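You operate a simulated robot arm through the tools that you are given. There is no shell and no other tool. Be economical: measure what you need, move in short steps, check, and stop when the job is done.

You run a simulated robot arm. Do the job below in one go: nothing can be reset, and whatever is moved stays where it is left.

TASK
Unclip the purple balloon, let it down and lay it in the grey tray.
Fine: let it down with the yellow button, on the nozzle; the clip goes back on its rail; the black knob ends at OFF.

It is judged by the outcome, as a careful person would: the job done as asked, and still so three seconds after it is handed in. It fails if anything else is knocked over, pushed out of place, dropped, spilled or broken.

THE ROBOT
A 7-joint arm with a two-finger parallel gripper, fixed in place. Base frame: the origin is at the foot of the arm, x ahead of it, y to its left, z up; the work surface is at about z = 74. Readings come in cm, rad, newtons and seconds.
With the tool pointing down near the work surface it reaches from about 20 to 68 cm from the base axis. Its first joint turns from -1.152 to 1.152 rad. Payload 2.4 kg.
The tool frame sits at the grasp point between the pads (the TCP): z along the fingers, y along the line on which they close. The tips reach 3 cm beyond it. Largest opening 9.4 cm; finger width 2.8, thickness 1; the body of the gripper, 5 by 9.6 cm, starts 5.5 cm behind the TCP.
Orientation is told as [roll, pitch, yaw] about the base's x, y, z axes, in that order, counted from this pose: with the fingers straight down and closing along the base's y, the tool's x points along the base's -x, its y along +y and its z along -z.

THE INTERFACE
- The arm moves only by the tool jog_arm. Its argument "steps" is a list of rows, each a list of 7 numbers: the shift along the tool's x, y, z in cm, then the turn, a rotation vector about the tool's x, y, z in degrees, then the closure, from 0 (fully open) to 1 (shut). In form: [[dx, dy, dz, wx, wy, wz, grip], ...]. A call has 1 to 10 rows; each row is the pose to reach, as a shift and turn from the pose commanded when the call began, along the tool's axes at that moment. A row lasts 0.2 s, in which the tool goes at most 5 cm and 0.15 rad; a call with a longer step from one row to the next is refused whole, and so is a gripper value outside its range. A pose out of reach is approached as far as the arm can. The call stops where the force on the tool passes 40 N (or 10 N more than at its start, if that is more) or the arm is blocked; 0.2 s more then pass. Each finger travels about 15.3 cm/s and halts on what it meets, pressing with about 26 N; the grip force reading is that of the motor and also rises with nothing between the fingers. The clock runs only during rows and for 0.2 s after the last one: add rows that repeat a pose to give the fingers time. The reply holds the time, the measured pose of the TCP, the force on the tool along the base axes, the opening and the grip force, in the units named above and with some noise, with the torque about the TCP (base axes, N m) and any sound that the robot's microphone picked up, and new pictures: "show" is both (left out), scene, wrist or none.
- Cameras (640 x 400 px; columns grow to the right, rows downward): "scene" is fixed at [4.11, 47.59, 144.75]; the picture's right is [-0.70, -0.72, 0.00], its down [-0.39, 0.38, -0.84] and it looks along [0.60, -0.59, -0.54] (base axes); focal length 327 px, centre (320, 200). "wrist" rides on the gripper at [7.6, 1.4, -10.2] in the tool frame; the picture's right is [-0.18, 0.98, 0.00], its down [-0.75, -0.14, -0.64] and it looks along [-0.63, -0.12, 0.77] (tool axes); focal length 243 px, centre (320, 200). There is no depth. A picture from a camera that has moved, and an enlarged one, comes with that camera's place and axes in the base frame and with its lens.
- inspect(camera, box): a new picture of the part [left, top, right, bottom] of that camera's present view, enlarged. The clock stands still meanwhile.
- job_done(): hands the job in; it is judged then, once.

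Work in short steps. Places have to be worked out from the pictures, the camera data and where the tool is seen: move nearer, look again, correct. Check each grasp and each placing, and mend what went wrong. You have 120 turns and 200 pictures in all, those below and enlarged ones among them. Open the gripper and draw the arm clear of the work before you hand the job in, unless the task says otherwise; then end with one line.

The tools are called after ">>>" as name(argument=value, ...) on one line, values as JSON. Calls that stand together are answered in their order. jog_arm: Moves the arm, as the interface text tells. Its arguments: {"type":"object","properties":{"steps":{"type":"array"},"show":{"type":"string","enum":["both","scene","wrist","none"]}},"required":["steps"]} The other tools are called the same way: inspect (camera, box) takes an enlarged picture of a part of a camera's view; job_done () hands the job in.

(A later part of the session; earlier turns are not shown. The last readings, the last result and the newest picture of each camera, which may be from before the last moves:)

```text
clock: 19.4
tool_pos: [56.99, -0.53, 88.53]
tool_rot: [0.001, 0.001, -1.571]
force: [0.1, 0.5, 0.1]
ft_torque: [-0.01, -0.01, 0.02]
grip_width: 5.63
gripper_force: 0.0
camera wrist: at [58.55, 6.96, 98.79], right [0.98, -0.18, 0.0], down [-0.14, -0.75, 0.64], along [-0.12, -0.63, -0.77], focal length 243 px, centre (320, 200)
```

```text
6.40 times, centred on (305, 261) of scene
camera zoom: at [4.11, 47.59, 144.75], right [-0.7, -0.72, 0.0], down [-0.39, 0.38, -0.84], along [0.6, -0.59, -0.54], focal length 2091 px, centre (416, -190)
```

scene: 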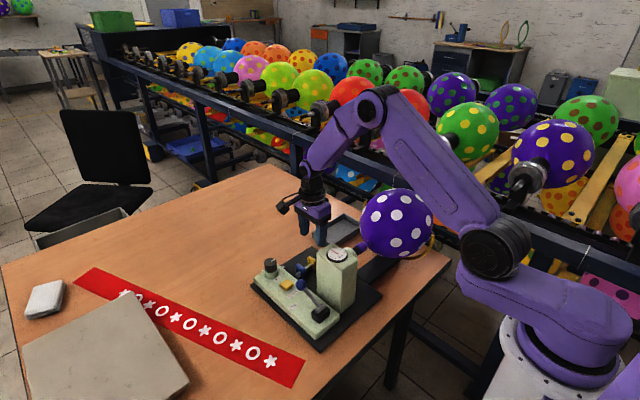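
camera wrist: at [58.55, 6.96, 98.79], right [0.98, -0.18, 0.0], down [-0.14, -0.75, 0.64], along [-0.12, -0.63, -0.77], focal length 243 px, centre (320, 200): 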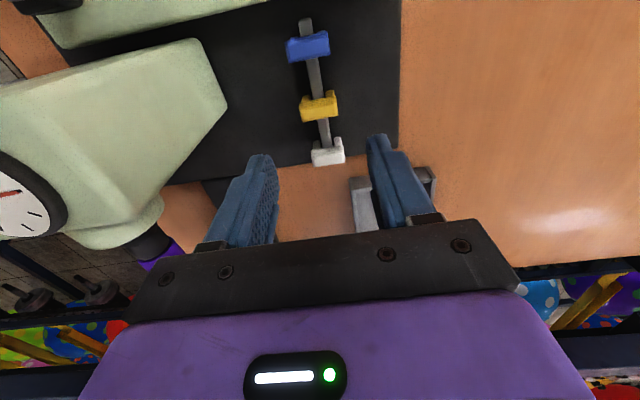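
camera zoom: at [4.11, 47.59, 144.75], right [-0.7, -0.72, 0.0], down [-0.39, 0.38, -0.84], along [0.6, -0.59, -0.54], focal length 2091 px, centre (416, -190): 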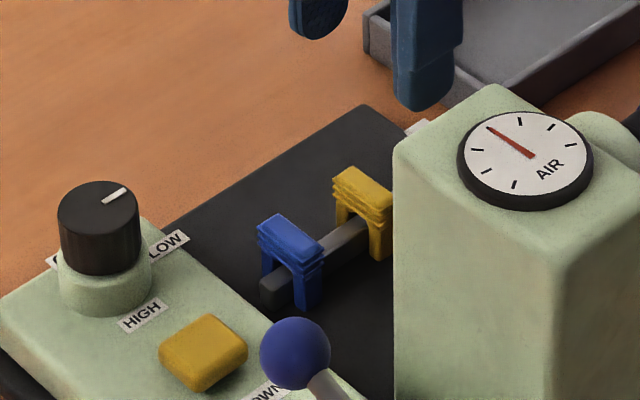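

The clip sits on the rail like its neighbours. Next the LET DOWN button, estimated at (54.6, 11.4, 78); move above it with fingers shut.

>>> jog_arm(steps=[[3, -0.5, -1, 0, 0, 0, 0.6], [7, -1.5, -1, 0, 0, 0, 0.8], [10, -2, -1, 0, 0, 0, 1], [11.9, -2.4, -1, 0, 0, 0, 1], [11.9, -2.4, -1, 0, 0, 0, 1]])

>>> inspect(camera="wrist", box=[220, 20, 480, 220])

>>> inspect(camera="scene", box=[240, 220, 340, 300])

```text
clock: 20.6
tool_pos: [54.52, 11.45, 89.35]
tool_rot: [-0.001, -0.001, -1.572]
force: [-0.8, 0.6, -0.3]
ft_torque: [0.01, 0.01, -0.04]
grip_width: 0.01
gripper_force: 25.9
camera wrist: at [56.12, 18.99, 99.67], right [0.98, -0.18, 0.0], down [-0.14, -0.75, 0.64], along [-0.12, -0.63, -0.77], focal length 243 px, centre (320, 200)
```

scene: 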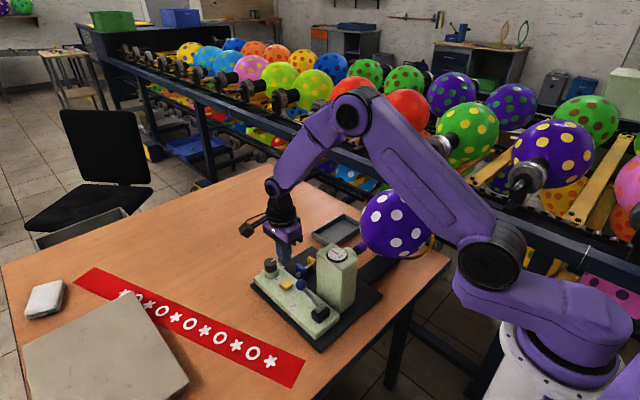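
wrist: 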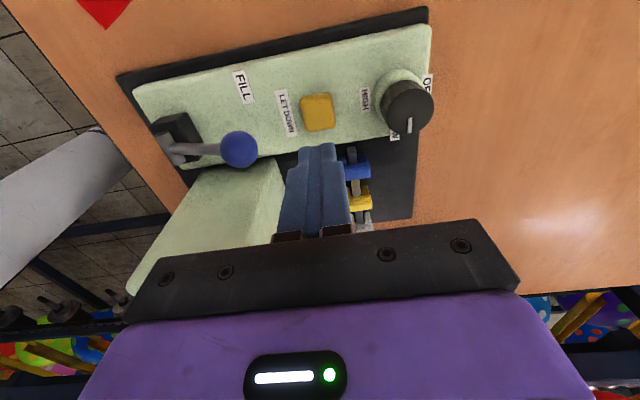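

```text
2.00 times, centred on (350, 120) of wrist
camera zoom: at [56.12, 18.99, 99.67], right [0.98, -0.18, 0.0], down [-0.14, -0.75, 0.64], along [-0.12, -0.63, -0.77], focal length 485 px, centre (260, 360)
```

zoom: 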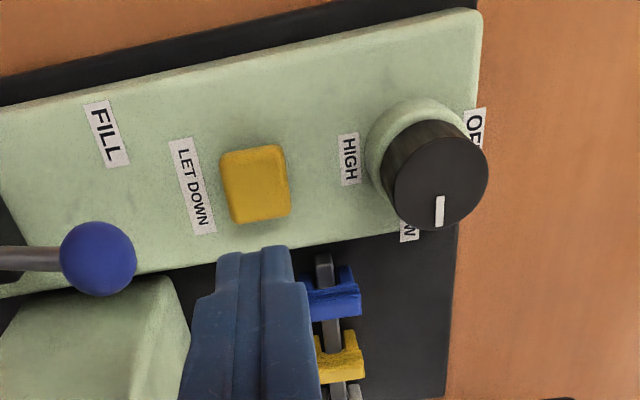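

```text
5.00 times, centred on (290, 260) of scene
camera zoom: at [4.11, 47.59, 144.75], right [-0.7, -0.72, 0.0], down [-0.39, 0.38, -0.84], along [0.6, -0.59, -0.54], focal length 1634 px, centre (470, -100)
```

zoom: 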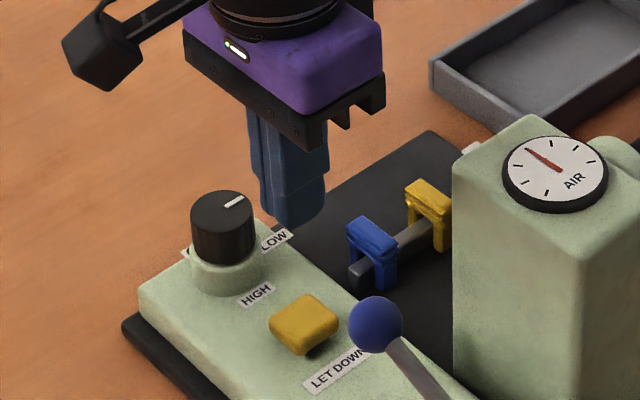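

Button confirmed at ≈(54.5, 11.6, 78), knob points at LOW (−y) with OFF at +x. Descend onto the button.

>>> jog_arm(steps=[[0.15, 0, 3, 0, 0, 0, 1], [0.15, 0, 6, 0, 0, 0, 1], [0.15, 0, 7.2, 0, 0, 0, 1], [0.15, 0, 7.7, 0, 0, 0, 1]])

>>> inspect(camera="scene", box=[240, 220, 340, 300])

```text
clock: 21.6
tool_pos: [54.48, 11.67, 81.69]
tool_rot: [0.001, 0.001, -1.571]
force: [-0.2, -0.2, 1.0]
ft_torque: [0.01, -0.01, -0.01]
grip_width: 0.02
gripper_force: 25.4
camera wrist: at [56.04, 19.2, 91.98], right [0.98, -0.18, 0.0], down [-0.14, -0.75, 0.64], along [-0.12, -0.63, -0.77], focal length 243 px, centre (320, 200)
```

scene: 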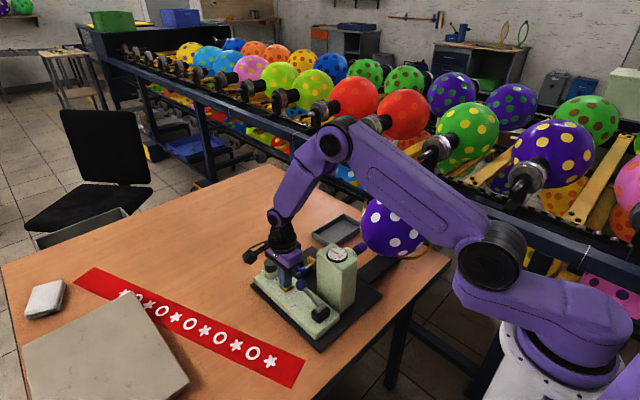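
wrist: 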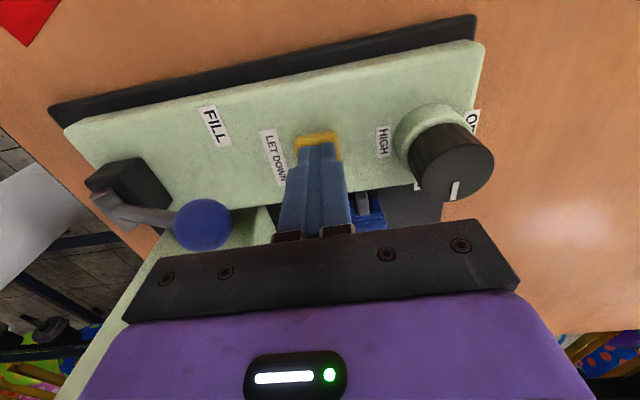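

```text
5.00 times, centred on (290, 260) of scene
camera zoom: at [4.1, 47.59, 144.75], right [-0.7, -0.72, 0.0], down [-0.39, 0.38, -0.84], along [0.6, -0.59, -0.54], focal length 1634 px, centre (470, -100)
```

zoom: 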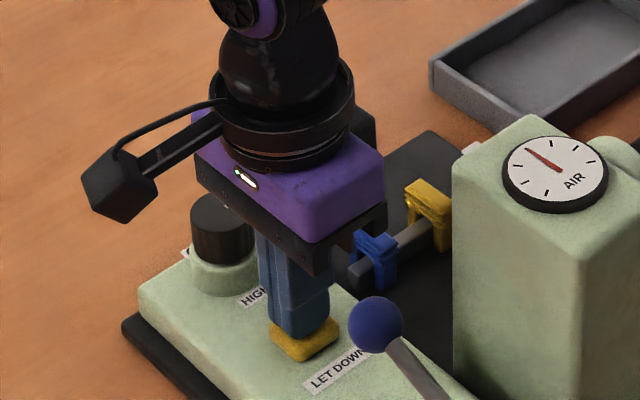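

Tips are on the button. Press slowly.

>>> jog_arm(steps=[[0, 0, 0.2, 0, 0, 0, 1], [0, 0, 0.4, 0, 0, 0, 1], [0, 0, 0.5, 0, 0, 0, 1], [0, 0, 0.5, 0, 0, 0, 1]], show="scene")

```text
clock: 22.6
tool_pos: [54.44, 11.66, 81.23]
tool_rot: [0.001, 0.0, -1.569]
force: [-11.1, -1.4, 37.3]
ft_torque: [-0.05, 0.36, -0.05]
grip_width: 0.0
gripper_force: 26.4
```

scene: 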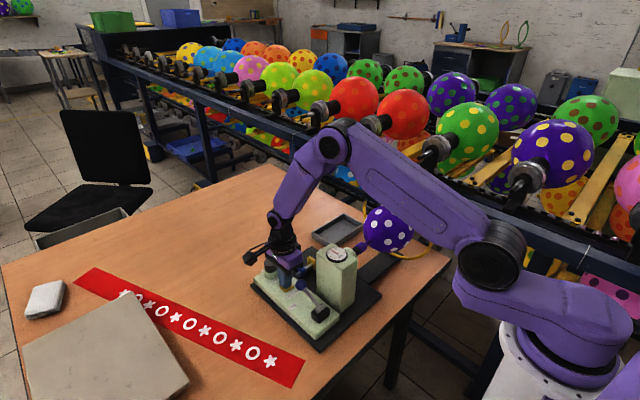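

It's deflating while pressed. Ease off a hair and hold the button.

>>> jog_arm(steps=[[0, 0, -0.1, 0, 0, 0, 1], [0, 0, -0.1, 0, 0, 0, 1], [0, 0, -0.1, 0, 0, 0, 1], [0, 0, -0.1, 0, 0, 0, 1], [0, 0, -0.1, 0, 0, 0, 1], [0, 0, -0.1, 0, 0, 0, 1]], show="scene")

>>> inspect(camera="scene", box=[300, 190, 460, 290])

```text
clock: 24.0
tool_pos: [54.37, 11.65, 81.37]
tool_rot: [0.002, 0.001, -1.569]
force: [-8.4, 4.5, 33.9]
ft_torque: [0.13, 0.26, 0.01]
grip_width: 0.0
gripper_force: 26.0
```

scene: 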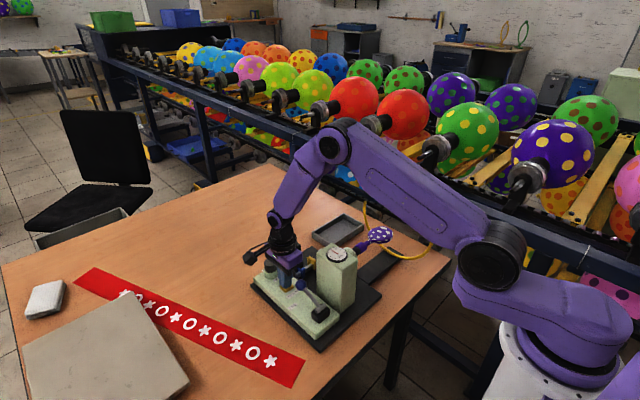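

```text
4.00 times, centred on (380, 240) of scene
camera zoom: at [4.03, 47.59, 144.76], right [-0.7, -0.72, 0.0], down [-0.39, 0.38, -0.84], along [0.6, -0.59, -0.54], focal length 1307 px, centre (80, 40)
```

zoom: 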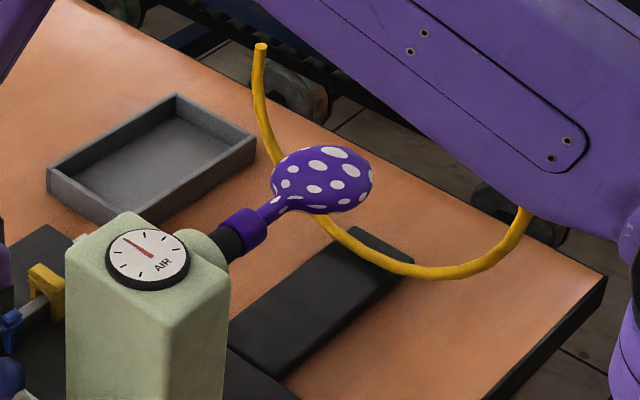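

Nearly empty; keep holding a little longer.

>>> jog_arm(steps=[[0, 0, 0, 0, 0, 0, 1], [0, 0, 0, 0, 0, 0, 1], [0, 0, 0, 0, 0, 0, 1], [0, 0, 0, 0, 0, 0, 1], [0, 0, 0, 0, 0, 0, 1]], show="none")

>>> inspect(camera="scene", box=[300, 190, 460, 290])

```text
clock: 25.2
tool_pos: [54.46, 11.72, 81.3]
tool_rot: [0.001, -0.001, -1.566]
force: [-7.0, 7.2, 32.0]
ft_torque: [0.24, 0.21, 0.01]
grip_width: 0.0
gripper_force: 26.4
```

```text
4.00 times, centred on (380, 240) of scene
camera zoom: at [4.03, 47.59, 144.75], right [-0.7, -0.72, 0.0], down [-0.39, 0.38, -0.84], along [0.6, -0.59, -0.54], focal length 1307 px, centre (80, 40)
```

zoom: 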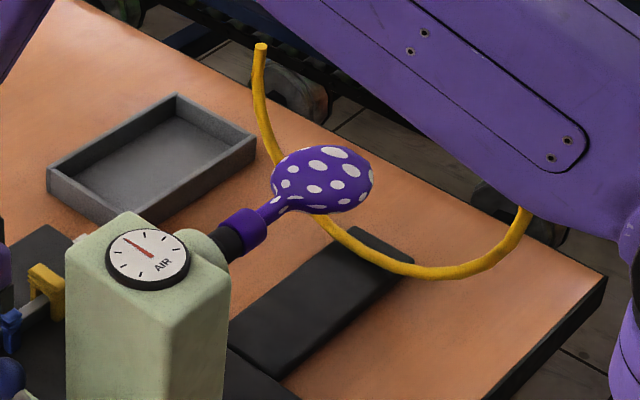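

No further change: balloon is down. Release the button, rise, and go above the knob (~61.4, 11.2, 81) with fingers open.

>>> jog_arm(steps=[[0, 0, -3, 0, 0, 0, 1], [0, 0, -7, 0, 0, 0, 1], [0, 3, -9, 0, 0, 0, 0.6], [-0.3, 6.8, -9, 0, 0, 0, 0.3], [-0.3, 6.9, -9, 0, 0, 0, 0.3], [-0.3, 6.9, -9, 0, 0, 0, 0.3]])

>>> inspect(camera="wrist", box=[220, 20, 480, 220])

>>> inspect(camera="scene", box=[240, 200, 400, 300])

```text
clock: 26.6
tool_pos: [61.43, 11.19, 90.17]
tool_rot: [0.0, 0.0, -1.571]
force: [-0.2, 0.1, 1.1]
ft_torque: [0.0, 0.01, -0.02]
grip_width: 6.56
gripper_force: 0.0
camera wrist: at [62.94, 18.75, 100.56], right [0.98, -0.18, 0.0], down [-0.14, -0.75, 0.64], along [-0.12, -0.63, -0.77], focal length 243 px, centre (320, 200)
```

scene: 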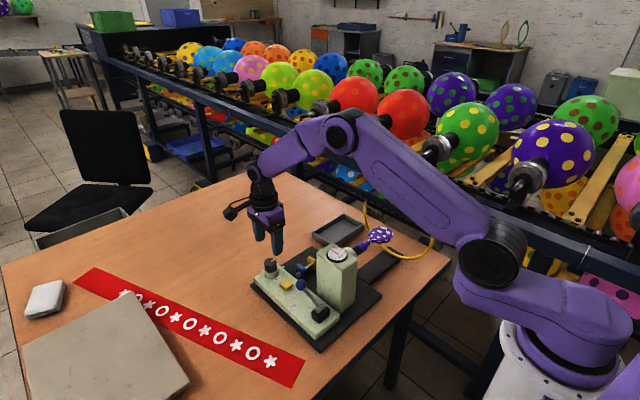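
wrist: 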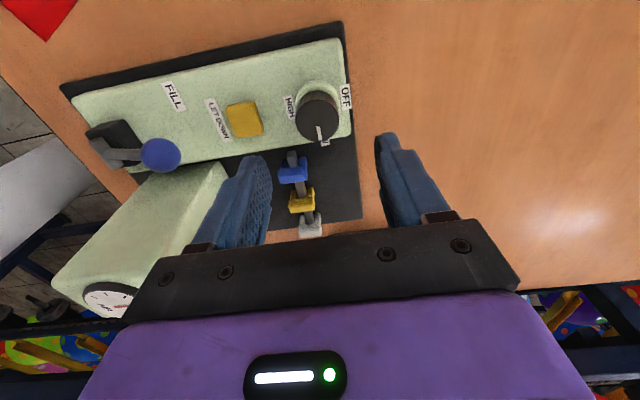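

```text
2.00 times, centred on (350, 120) of wrist
camera zoom: at [62.94, 18.75, 100.56], right [0.98, -0.18, 0.0], down [-0.14, -0.75, 0.64], along [-0.12, -0.63, -0.77], focal length 485 px, centre (260, 360)
```

zoom: 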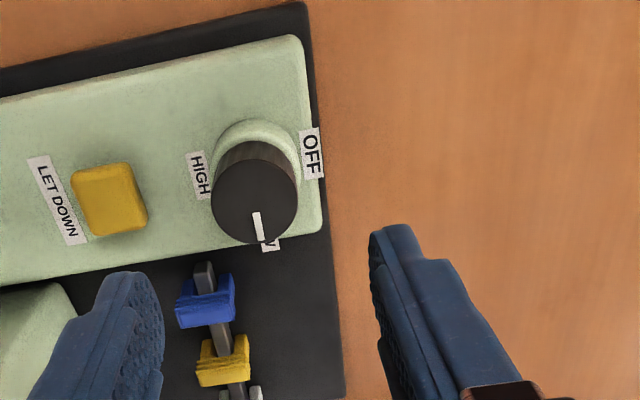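

```text
4.00 times, centred on (320, 250) of scene
camera zoom: at [4.11, 47.59, 144.75], right [-0.7, -0.72, 0.0], down [-0.39, 0.38, -0.84], along [0.6, -0.59, -0.54], focal length 1307 px, centre (320, 0)
```

zoom: 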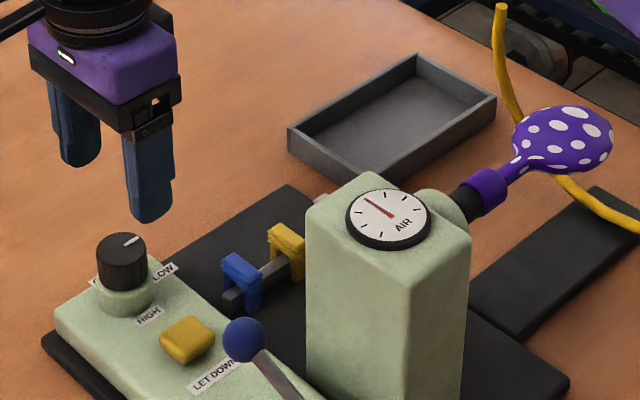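

Knob top at ≈(61.2, 11.1, 81), diameter ~3.6. Descend so the tips straddle its upper part.

>>> jog_arm(steps=[[0, -0.2, 3, 0, 0, 0, 0.3], [0, -0.2, 6, 0, 0, 0, 0.3], [0, -0.2, 7.8, 0, 0, 0, 0.3], [0, -0.2, 7.8, 0, 0, 0, 0.3]])

>>> inspect(camera="scene", box=[240, 230, 320, 290])

>>> inspect(camera="wrist", box=[220, 60, 480, 260])

```text
clock: 27.6
tool_pos: [61.2, 11.26, 82.41]
tool_rot: [0.0, 0.0, -1.569]
force: [0.4, -0.1, -0.4]
ft_torque: [0.0, 0.01, 0.01]
grip_width: 6.59
gripper_force: 0.0
camera wrist: at [62.77, 18.85, 92.73], right [0.98, -0.18, 0.0], down [-0.14, -0.75, 0.64], along [-0.12, -0.63, -0.77], focal length 243 px, centre (320, 200)
```

scene: 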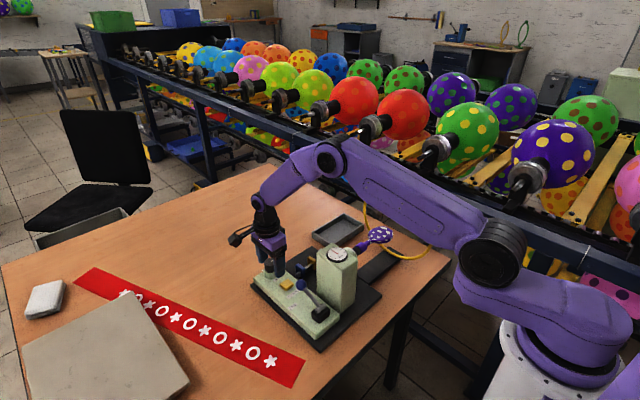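
wrist: 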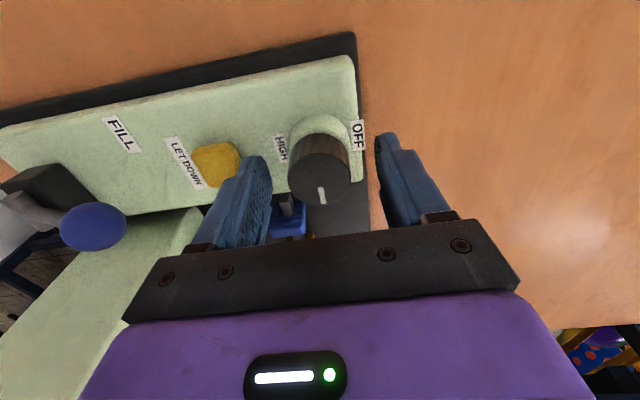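

```text
6.67 times, centred on (280, 260) of scene
camera zoom: at [4.11, 47.59, 144.75], right [-0.7, -0.72, 0.0], down [-0.39, 0.38, -0.84], along [0.6, -0.59, -0.54], focal length 2178 px, centre (587, -200)
```

zoom: 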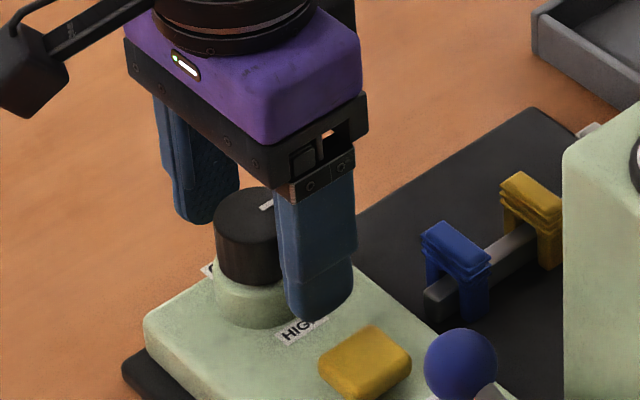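

```text
2.00 times, centred on (350, 160) of wrist
camera zoom: at [62.77, 18.85, 92.73], right [0.98, -0.18, 0.0], down [-0.14, -0.75, 0.64], along [-0.12, -0.63, -0.77], focal length 485 px, centre (260, 280)
```

zoom: 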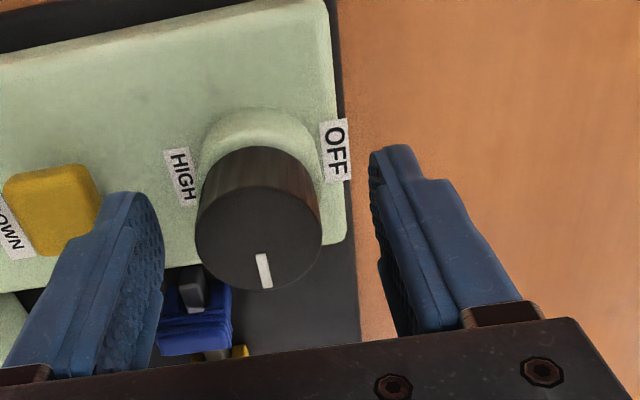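

Knob centred (61.3, 11.4). Shift slightly and close on it.

>>> jog_arm(steps=[[0.15, 0.1, 0.3, 0, 0, 0, 0.3], [0.15, 0.1, 0.3, 0, 0, 0, 0.5], [0.15, 0.1, 0.3, 0, 0, 0, 0.7], [0.15, 0.1, 0.3, 0, 0, 0, 0.7], [0.15, 0.1, 0.3, 0, 0, 0, 0.7]], show="wrist")

```text
clock: 28.8
tool_pos: [61.19, 11.4, 82.27]
tool_rot: [-0.003, 0.0, -1.568]
force: [-9.8, -0.7, 4.9]
ft_torque: [-0.09, 0.45, -0.07]
grip_width: 3.96
gripper_force: 26.4
camera wrist: at [62.8, 19.0, 92.51], right [0.98, -0.18, 0.0], down [-0.14, -0.75, 0.64], along [-0.12, -0.63, -0.77], focal length 243 px, centre (320, 200)
```

wrist: 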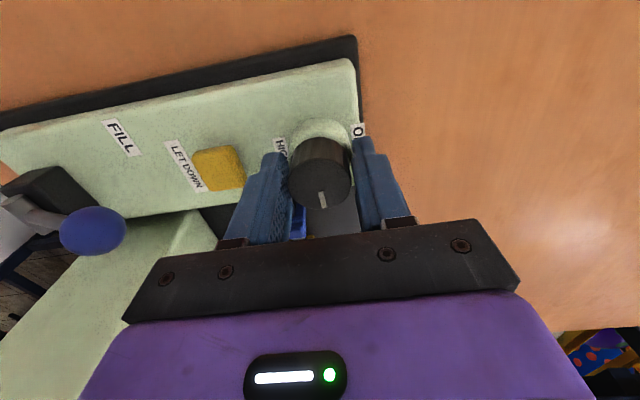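

Gripped the knob. Turn it counter-clockwise seen from above (towards OFF at +x), i.e. −z turn of the tool.

>>> jog_arm(steps=[[0, -0.1, 0, 0, 0, -5, 0.75], [0, -0.1, 0, 0, 0, -12, 0.75], [0, -0.1, 0, 0, 0, -20, 0.75], [0, -0.1, 0, 0, 0, -28, 0.75], [0, -0.1, 0, 0, 0, -36, 0.75], [0, -0.1, 0, 0, 0, -44, 0.75]])

>>> inspect(camera="wrist", box=[220, 60, 480, 260])

```text
clock: 30.2
tool_pos: [61.29, 11.45, 82.11]
tool_rot: [-0.001, 0.0, -0.799]
force: [-5.6, -2.5, -0.2]
ft_torque: [-0.18, 0.0, -0.08]
grip_width: 3.84
gripper_force: 25.7
camera wrist: at [57.16, 17.8, 92.42], right [0.83, 0.55, 0.0], down [0.42, -0.64, 0.64], along [0.35, -0.54, -0.77], focal length 243 px, centre (320, 200)
```

scene: 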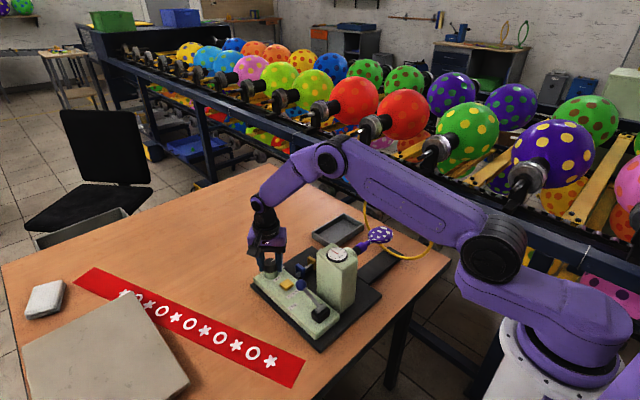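
wrist: 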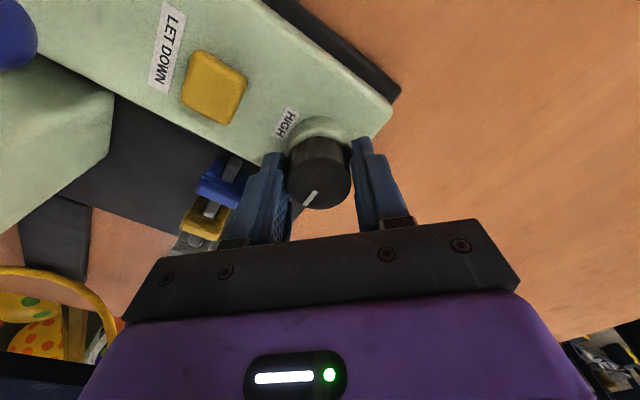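

```text
2.00 times, centred on (350, 160) of wrist
camera zoom: at [57.16, 17.8, 92.42], right [0.83, 0.55, 0.0], down [0.42, -0.64, 0.64], along [0.35, -0.54, -0.77], focal length 485 px, centre (260, 280)
```

zoom: 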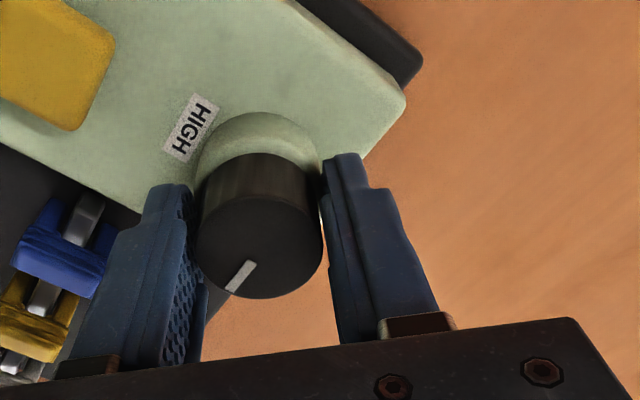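

Knob moved ~17° with some slip. Lower a touch for more pad contact, continue the turn with full grip.

>>> jog_arm(steps=[[0, 0, 0.3, 0, 0, -2, 1], [0, 0, 0.3, 0, 0, -6, 1], [0, 0, 0.3, 0, 0, -11, 1], [0, 0, 0.3, 0, 0, -16, 1], [0, 0, 0.3, 0, 0, -21, 1], [0, 0, 0.3, 0, 0, -26, 1]], show="none")

>>> inspect(camera="wrist", box=[220, 60, 480, 260])

```text
clock: 31.6
tool_pos: [61.13, 11.52, 81.84]
tool_rot: [0.0, 0.001, -0.345]
force: [-2.1, -3.9, -4.2]
ft_torque: [-0.08, 0.03, -0.05]
grip_width: 3.94
gripper_force: 26.1
```

```text
2.00 times, centred on (350, 160) of wrist
camera zoom: at [54.71, 15.35, 92.1], right [0.51, 0.86, 0.0], down [0.66, -0.39, 0.64], along [0.55, -0.33, -0.77], focal length 485 px, centre (260, 280)
```

zoom: 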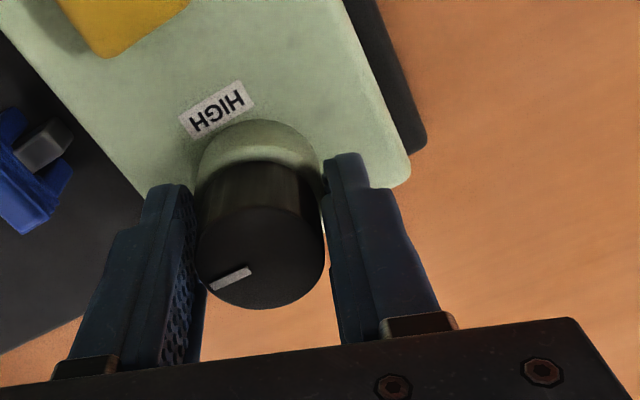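

The marker still points to −y: at 3.9 cm I'm on the fixed collar, not the knob (~3.5 cm). Open, rise ~1.2 cm and turn back to re-grip higher.

>>> jog_arm(steps=[[0, 0, 0, 0, 0, 0, 0.6], [0, 0, 0, 0, 0, 0, 0.4], [0, 0, -1.3, 0, 0, 8, 0.4], [0, 0, -1.3, 0, 0, 16, 0.4], [0, 0, -1.3, 0, 0, 24, 0.4], [0, 0, -1.3, 0, 0, 32, 0.4], [0, 0, -1.3, 0, 0, 40, 0.4], [0, 0, -1.3, 0, 0, 48, 0.4], [0, 0, -1.3, 0, 0, 56, 0.4], [0, 0, -1.3, 0, 0, 64, 0.4]], show="none")

>>> jog_arm(steps=[[0, 0, 0, 0, 0, 5, 0.4], [0, 0, 0, 0, 0, 5, 0.4]], show="none")

>>> inspect(camera="wrist", box=[220, 60, 480, 260])

>>> inspect(camera="scene", box=[240, 230, 320, 290])

```text
clock: 33.8
tool_pos: [61.31, 11.52, 83.13]
tool_rot: [0.0, 0.0, -1.468]
force: [0.1, 0.2, -0.4]
ft_torque: [-0.03, 0.03, -0.03]
grip_width: 5.63
gripper_force: 0.0
```

```text
clock: 34.4
tool_pos: [61.32, 11.51, 83.07]
tool_rot: [-0.001, 0.0, -1.554]
force: [0.2, 0.3, 0.3]
ft_torque: [0.02, 0.0, 0.0]
grip_width: 5.65
gripper_force: 0.0
```

```text
2.00 times, centred on (350, 160) of wrist
camera zoom: at [62.74, 19.06, 93.44], right [0.99, -0.17, 0.0], down [-0.13, -0.76, 0.64], along [-0.11, -0.63, -0.77], focal length 485 px, centre (260, 280)
```

zoom: 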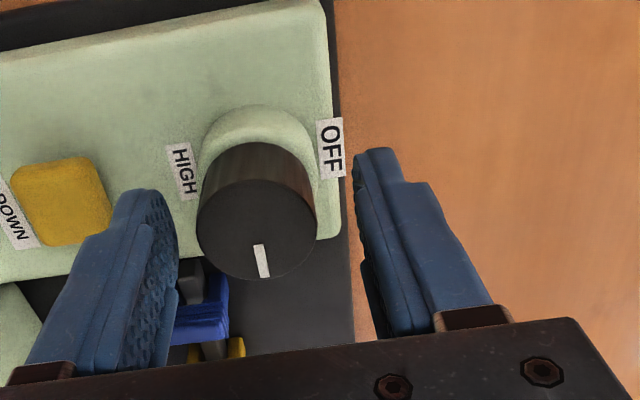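

```text
6.67 times, centred on (280, 260) of scene
camera zoom: at [4.11, 47.59, 144.75], right [-0.7, -0.72, 0.0], down [-0.39, 0.38, -0.84], along [0.6, -0.59, -0.54], focal length 2178 px, centre (587, -200)
```

zoom: 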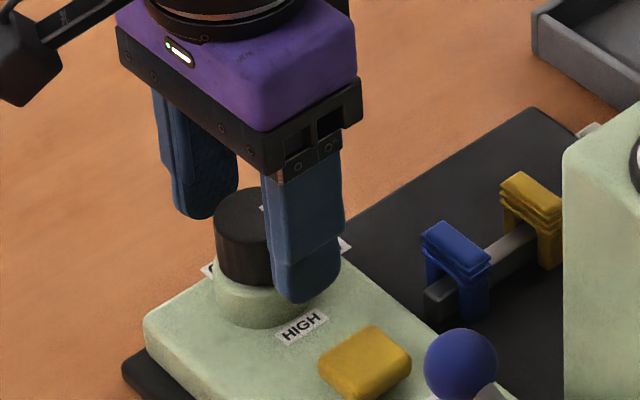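

By the scene picture the tips are still about collar height; raise another 0.8 cm, then close.

>>> jog_arm(steps=[[0, 0, -0.8, 0, 0, 1, 0.4], [0, 0, -0.8, 0, 0, 1, 0.5], [0, 0, -0.8, 0, 0, 1, 0.65], [0, 0, -0.8, 0, 0, 1, 0.8], [0, 0, -0.8, 0, 0, 1, 0.8]], show="none")

>>> inspect(camera="wrist", box=[220, 60, 480, 260])

>>> inspect(camera="scene", box=[240, 230, 320, 290])

```text
clock: 35.6
tool_pos: [61.13, 11.48, 84.03]
tool_rot: [0.0, 0.0, -1.57]
force: [-9.3, -0.5, 3.3]
ft_torque: [-0.02, 0.16, 0.02]
grip_width: 3.39
gripper_force: 26.1
```

```text
2.00 times, centred on (350, 160) of wrist
camera zoom: at [62.8, 19.0, 94.22], right [0.98, -0.18, 0.0], down [-0.14, -0.75, 0.64], along [-0.12, -0.63, -0.77], focal length 485 px, centre (260, 280)
```

zoom: 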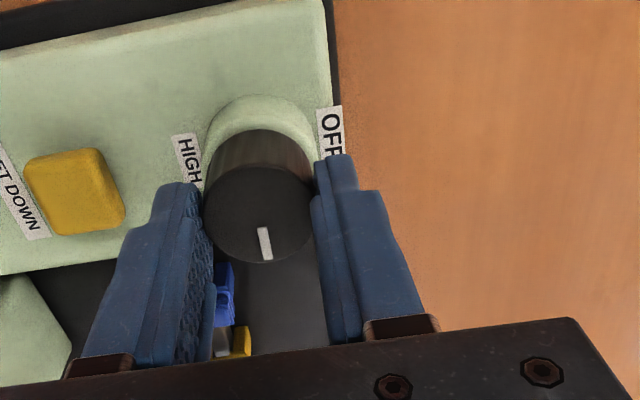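

```text
6.67 times, centred on (280, 260) of scene
camera zoom: at [4.08, 47.59, 144.75], right [-0.7, -0.72, 0.0], down [-0.39, 0.38, -0.84], along [0.6, -0.59, -0.54], focal length 2178 px, centre (587, -200)
```

zoom: 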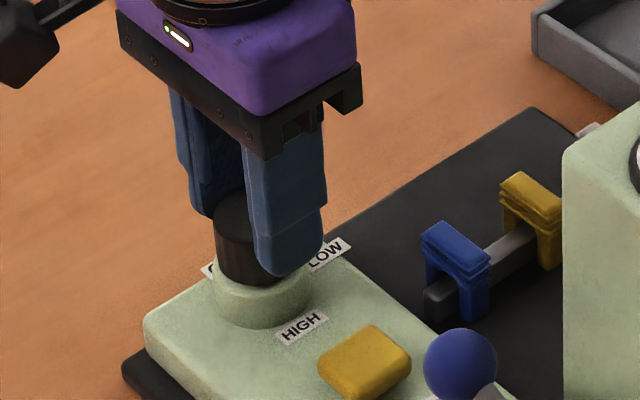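

Now 3.4 cm — on the knob itself. Shift 0.1 to relieve side load and turn.

>>> jog_arm(steps=[[0, -0.1, 0, 0, 0, -4, 1], [0, -0.1, 0, 0, 0, -10, 1], [0, -0.1, 0, 0, 0, -16, 1], [0, -0.1, 0, 0, 0, -22, 1], [0, -0.1, 0, 0, 0, -28, 1]], show="none")

>>> inspect(camera="wrist", box=[220, 60, 480, 260])

```text
clock: 36.8
tool_pos: [61.14, 11.42, 84.04]
tool_rot: [0.002, -0.001, -1.08]
force: [6.5, -2.8, 0.2]
ft_torque: [0.21, 0.15, 0.01]
grip_width: 3.37
gripper_force: 25.4
```

```text
2.00 times, centred on (350, 160) of wrist
camera zoom: at [59.01, 18.77, 94.23], right [0.95, 0.3, 0.0], down [0.23, -0.73, 0.64], along [0.2, -0.61, -0.77], focal length 485 px, centre (260, 280)
```

zoom: 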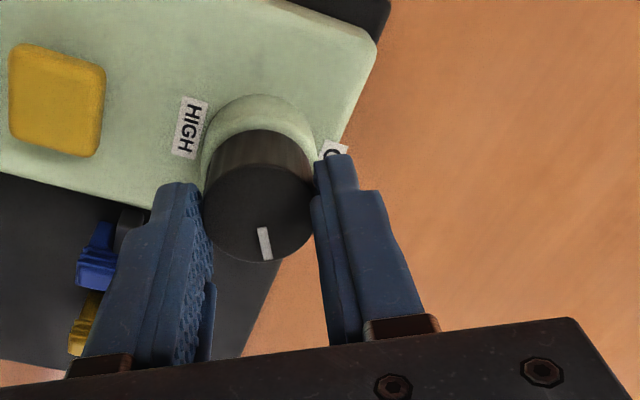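

The knob now turns with the gripper. Continue the remaining ~62°.

>>> jog_arm(steps=[[0, 0, 0, 0, 0, -7, 1], [0, 0, 0, 0, 0, -15, 1], [0, 0, 0, 0, 0, -23, 1], [0, 0, 0, 0, 0, -31, 1], [0, 0, 0, 0, 0, -39, 1], [0, 0, 0, 0, 0, -47, 1], [0, 0, 0, 0, 0, -55, 1], [0, 0, 0, 0, 0, -62, 1], [0, 0, 0, 0, 0, -62, 1]], show="scene")

>>> inspect(camera="wrist", box=[220, 60, 480, 260])

```text
clock: 38.8
tool_pos: [61.22, 11.52, 84.0]
tool_rot: [-0.001, -0.001, 0.003]
force: [8.3, 0.7, 0.0]
ft_torque: [-0.1, -0.37, -0.12]
grip_width: 3.37
gripper_force: 26.1
```

scene: 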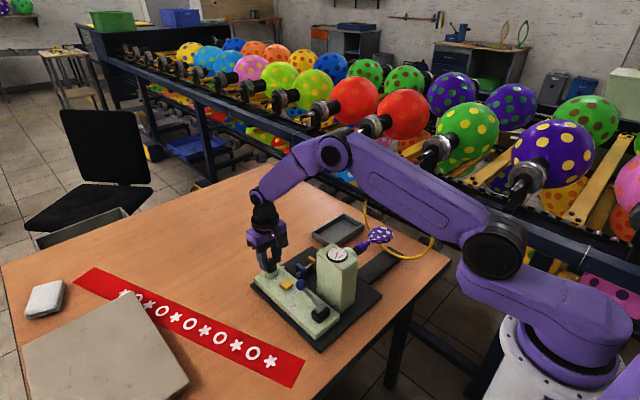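

```text
2.00 times, centred on (350, 160) of wrist
camera zoom: at [53.77, 12.84, 94.25], right [0.18, 0.98, 0.0], down [0.75, -0.14, 0.64], along [0.63, -0.12, -0.77], focal length 485 px, centre (260, 280)
```

zoom: 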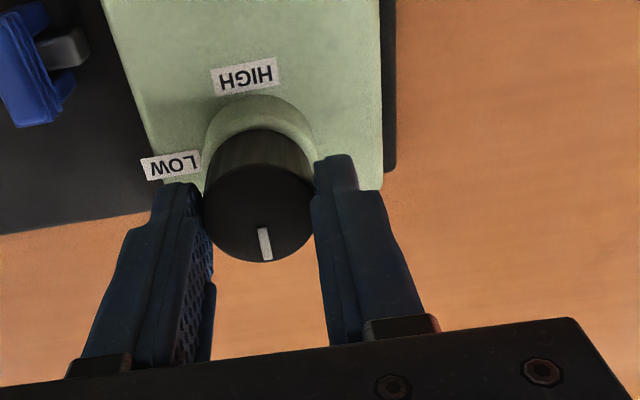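

Marker now points to +x (OFF). Release and rise straight up, then check.

>>> jog_arm(steps=[[0, 0, 0, 0, 0, 0, 0.6], [0, 0, 0, 0, 0, 0, 0.4], [0, 0, 0, 0, 0, 0, 0.3], [0, 0, -3, 0, 0, 0, 0.3], [0, 0, -7, 0, 0, 0, 0.3], [0, 0, -12, 0, 0, 0, 0.1], [0, 0, -16, 0, 0, 0, 0]])

>>> inspect(camera="wrist", box=[220, 20, 480, 220])

>>> inspect(camera="scene", box=[240, 230, 320, 290])

>>> inspect(camera="scene", box=[300, 190, 460, 290])

```text
clock: 40.4
tool_pos: [61.19, 11.51, 100.09]
tool_rot: [-0.001, -0.001, -0.001]
force: [1.0, 0.2, 0.3]
ft_torque: [-0.03, 0.0, -0.02]
grip_width: 9.41
gripper_force: 0.0
camera wrist: at [53.75, 12.83, 110.4], right [0.18, 0.98, 0.0], down [0.75, -0.14, 0.64], along [0.63, -0.12, -0.77], focal length 243 px, centre (320, 200)
```

scene: 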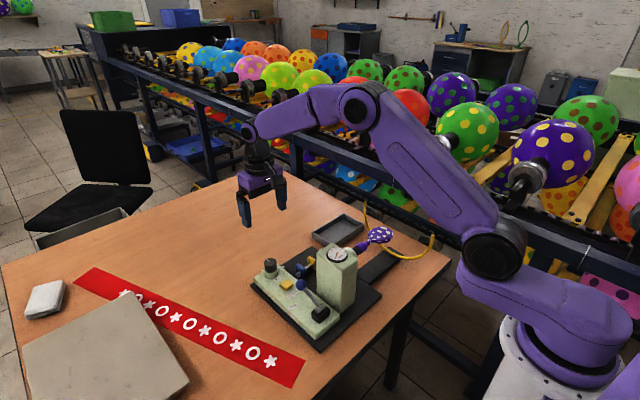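
wrist: 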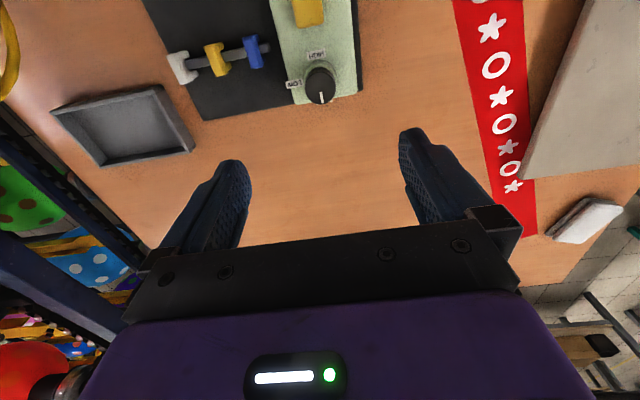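

```text
2.00 times, centred on (350, 120) of wrist
camera zoom: at [53.75, 12.83, 110.4], right [0.18, 0.98, 0.0], down [0.75, -0.14, 0.64], along [0.63, -0.12, -0.77], focal length 485 px, centre (260, 360)
```

zoom: 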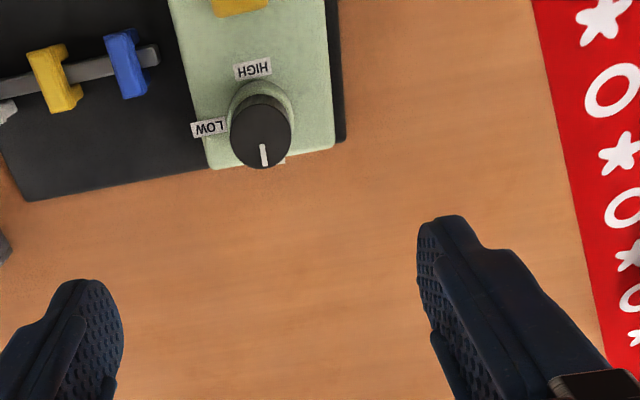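

```text
6.67 times, centred on (280, 260) of scene
camera zoom: at [4.11, 47.59, 144.75], right [-0.7, -0.72, 0.0], down [-0.39, 0.38, -0.84], along [0.6, -0.59, -0.54], focal length 2178 px, centre (587, -200)
```

zoom: 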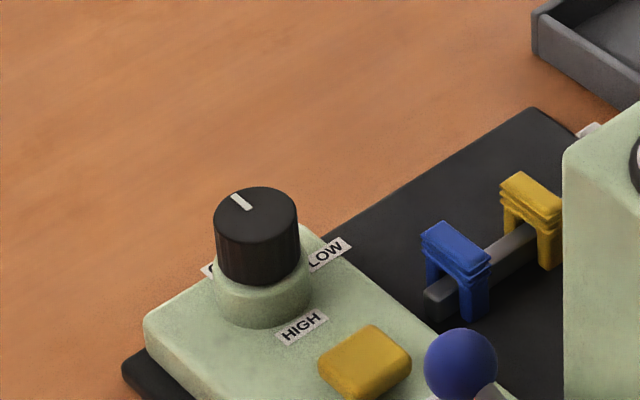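

```text
4.00 times, centred on (380, 240) of scene
camera zoom: at [4.11, 47.59, 144.75], right [-0.7, -0.72, 0.0], down [-0.39, 0.38, -0.84], along [0.6, -0.59, -0.54], focal length 1307 px, centre (80, 40)
```

zoom: 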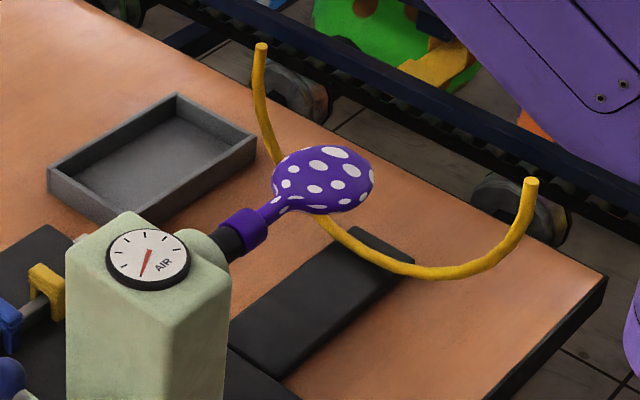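

Knob is at OFF and the gauge dropped to zero; balloon stays limp on the nozzle. Now go above the neck, turning the tool 90° again.

>>> jog_arm(steps=[[1.5, -2, 0, 0, 0, 8, 0], [3, -4, 0, 0, 0, 16, 0], [5, -6, 0, 0, 0, 24, 0], [7, -8, 0, 0, 0, 32, 0], [9, -10, 0, 0, 0, 40, 0], [11, -12, 0, 0, 0, 48, 0], [13, -14, 0, 0, 0, 56, 0], [15, -16, 0, 0, 0, 64, 0], [16, -18, 0, 0, 0, 72, 0], [17, -20, 0, 0, 0, 80, 0]], show="none")

>>> jog_arm(steps=[[0, 0, 1, 0, 0, 8, 0.1], [0, 0, 2, 0, 0, 10, 0.3], [0, 0, 2, 0, 0, 10, 0.3]])

>>> inspect(camera="wrist", box=[220, 20, 480, 220])

```text
clock: 42.6
tool_pos: [44.16, -8.5, 99.92]
tool_rot: [0.0, -0.001, -1.397]
force: [0.5, -0.6, -0.4]
ft_torque: [0.01, 0.03, -0.01]
grip_width: 9.41
gripper_force: 0.2
```

```text
clock: 43.4
tool_pos: [44.12, -8.45, 97.95]
tool_rot: [0.0, 0.0, -1.57]
force: [0.1, -0.1, 0.2]
ft_torque: [-0.03, 0.0, 0.0]
grip_width: 6.58
gripper_force: 0.0
camera wrist: at [45.76, -0.89, 108.23], right [0.98, -0.18, 0.0], down [-0.14, -0.75, 0.64], along [-0.12, -0.63, -0.77], focal length 243 px, centre (320, 200)
```

scene: 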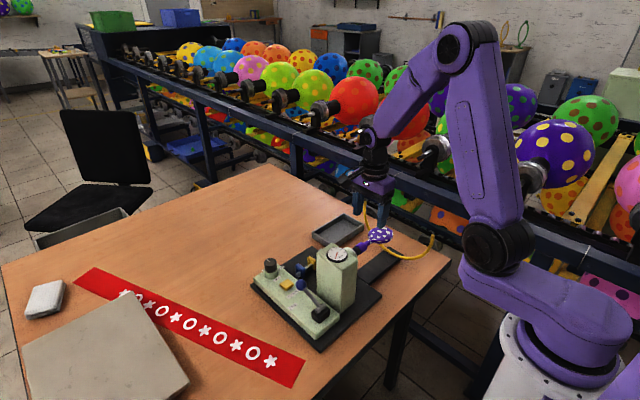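
wrist: 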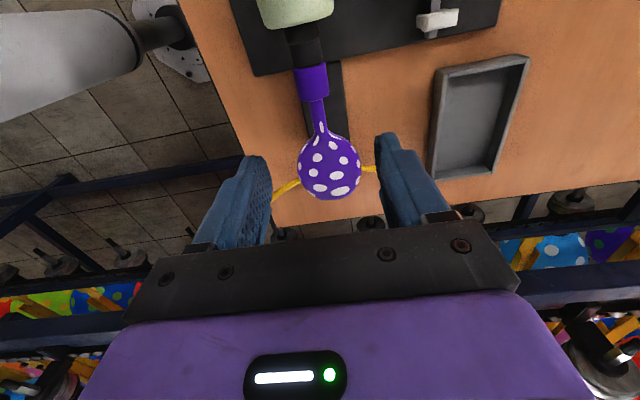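

```text
2.00 times, centred on (350, 120) of wrist
camera zoom: at [45.76, -0.89, 108.23], right [0.98, -0.18, 0.0], down [-0.14, -0.75, 0.64], along [-0.12, -0.63, -0.77], focal length 485 px, centre (260, 360)
```

zoom: 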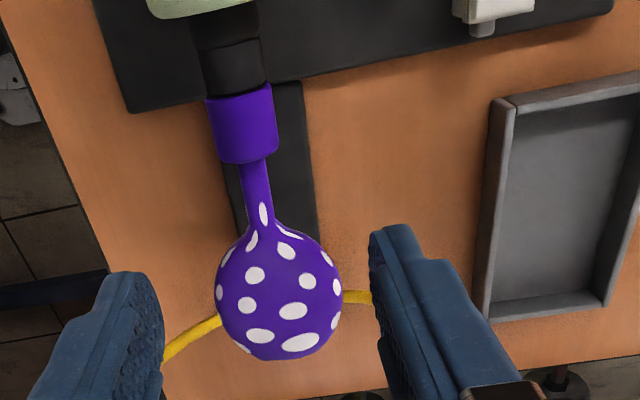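

Neck runs y≈−7.5…−10.5 at x≈44.1, z≈86.5; cuff on the nozzle at y −5…−7.5. Descend to grip the neck at y≈−8.9.

>>> jog_arm(steps=[[-0.4, 0, 3, 0, 0, 0, 0.35], [-0.4, 0, 6, 0, 0, 0, 0.4], [-0.4, 0, 9, 0, 0, 0, 0.4], [-0.4, 0, 10.5, 0, 0, 0, 0.4], [-0.4, 0, 10.5, 0, 0, 0, 0.4]])

>>> inspect(camera="wrist", box=[220, 60, 480, 260])

>>> inspect(camera="scene", box=[320, 200, 440, 275])

```text
clock: 44.6
tool_pos: [44.22, -8.75, 87.54]
tool_rot: [0.0, 0.0, -1.57]
force: [0.0, 0.0, 0.1]
ft_torque: [0.04, 0.01, 0.03]
grip_width: 5.66
gripper_force: 0.1
camera wrist: at [45.78, -1.32, 97.81], right [0.98, -0.18, 0.0], down [-0.14, -0.75, 0.64], along [-0.12, -0.63, -0.77], focal length 243 px, centre (320, 200)
```

scene: 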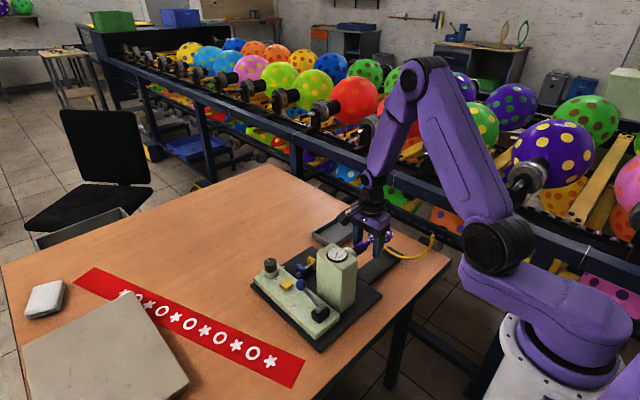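
wrist: 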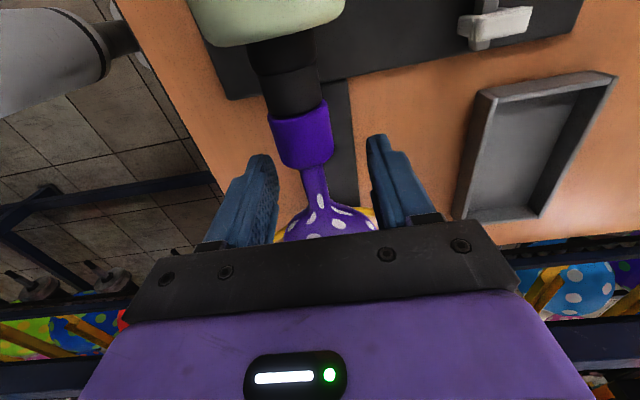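

```text
2.00 times, centred on (350, 160) of wrist
camera zoom: at [45.78, -1.32, 97.81], right [0.98, -0.18, 0.0], down [-0.14, -0.75, 0.64], along [-0.12, -0.63, -0.77], focal length 485 px, centre (260, 280)
```

zoom: 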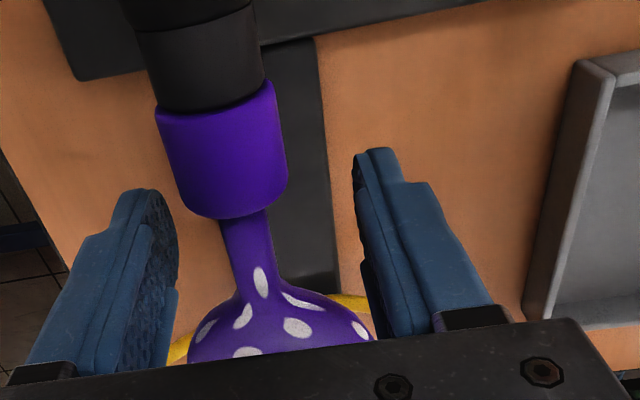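

```text
5.33 times, centred on (380, 238) of scene
camera zoom: at [4.11, 47.59, 144.75], right [-0.7, -0.72, 0.0], down [-0.39, 0.38, -0.84], along [0.6, -0.59, -0.54], focal length 1742 px, centre (0, 0)
```

zoom: 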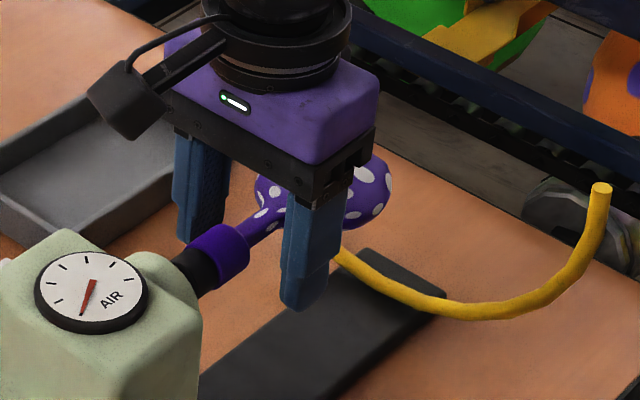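

Neck is between the pads. Shift 0.5 toward the balloon and close.

>>> jog_arm(steps=[[-0.5, -0.05, 0, 0, 0, 0, 0.4], [-0.5, -0.05, 0, 0, 0, 0, 0.6], [-0.5, -0.05, 0, 0, 0, 0, 0.8], [-0.5, -0.05, 0, 0, 0, 0, 1], [-0.5, -0.05, 0, 0, 0, 0, 1], [-0.5, -0.05, 0, 0, 0, 0, 1]], show="wrist")

>>> inspect(camera="wrist", box=[220, 60, 480, 260])

```text
clock: 46.0
tool_pos: [44.13, -9.45, 87.44]
tool_rot: [-0.002, 0.0, -1.57]
force: [-0.3, -0.3, 0.5]
ft_torque: [0.05, -0.02, 0.04]
grip_width: 0.99
gripper_force: 14.1
camera wrist: at [45.68, -1.8, 97.77], right [0.98, -0.18, 0.0], down [-0.14, -0.75, 0.64], along [-0.12, -0.63, -0.77], focal length 243 px, centre (320, 200)
```

wrist: 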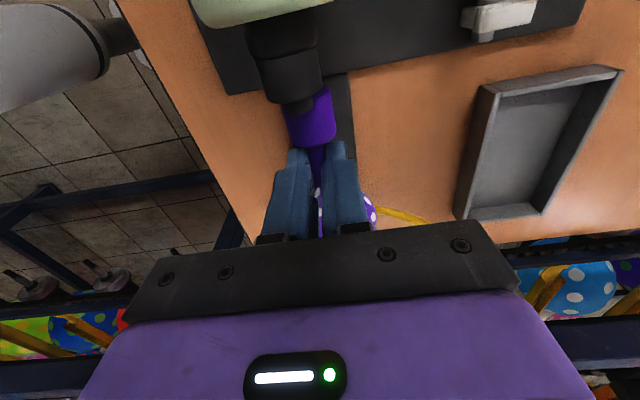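

```text
2.00 times, centred on (350, 160) of wrist
camera zoom: at [45.68, -1.8, 97.77], right [0.98, -0.18, 0.0], down [-0.14, -0.75, 0.64], along [-0.12, -0.63, -0.77], focal length 485 px, centre (260, 280)
```

zoom: 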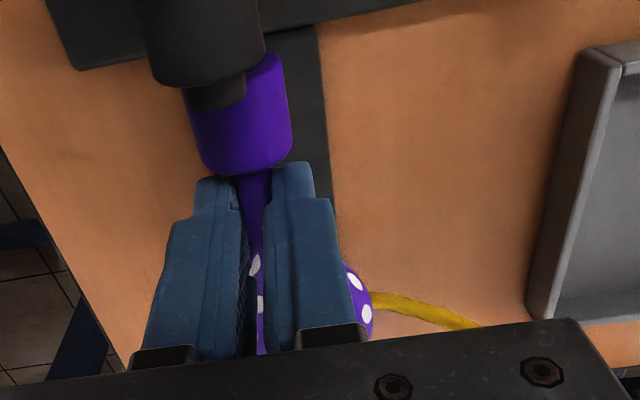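

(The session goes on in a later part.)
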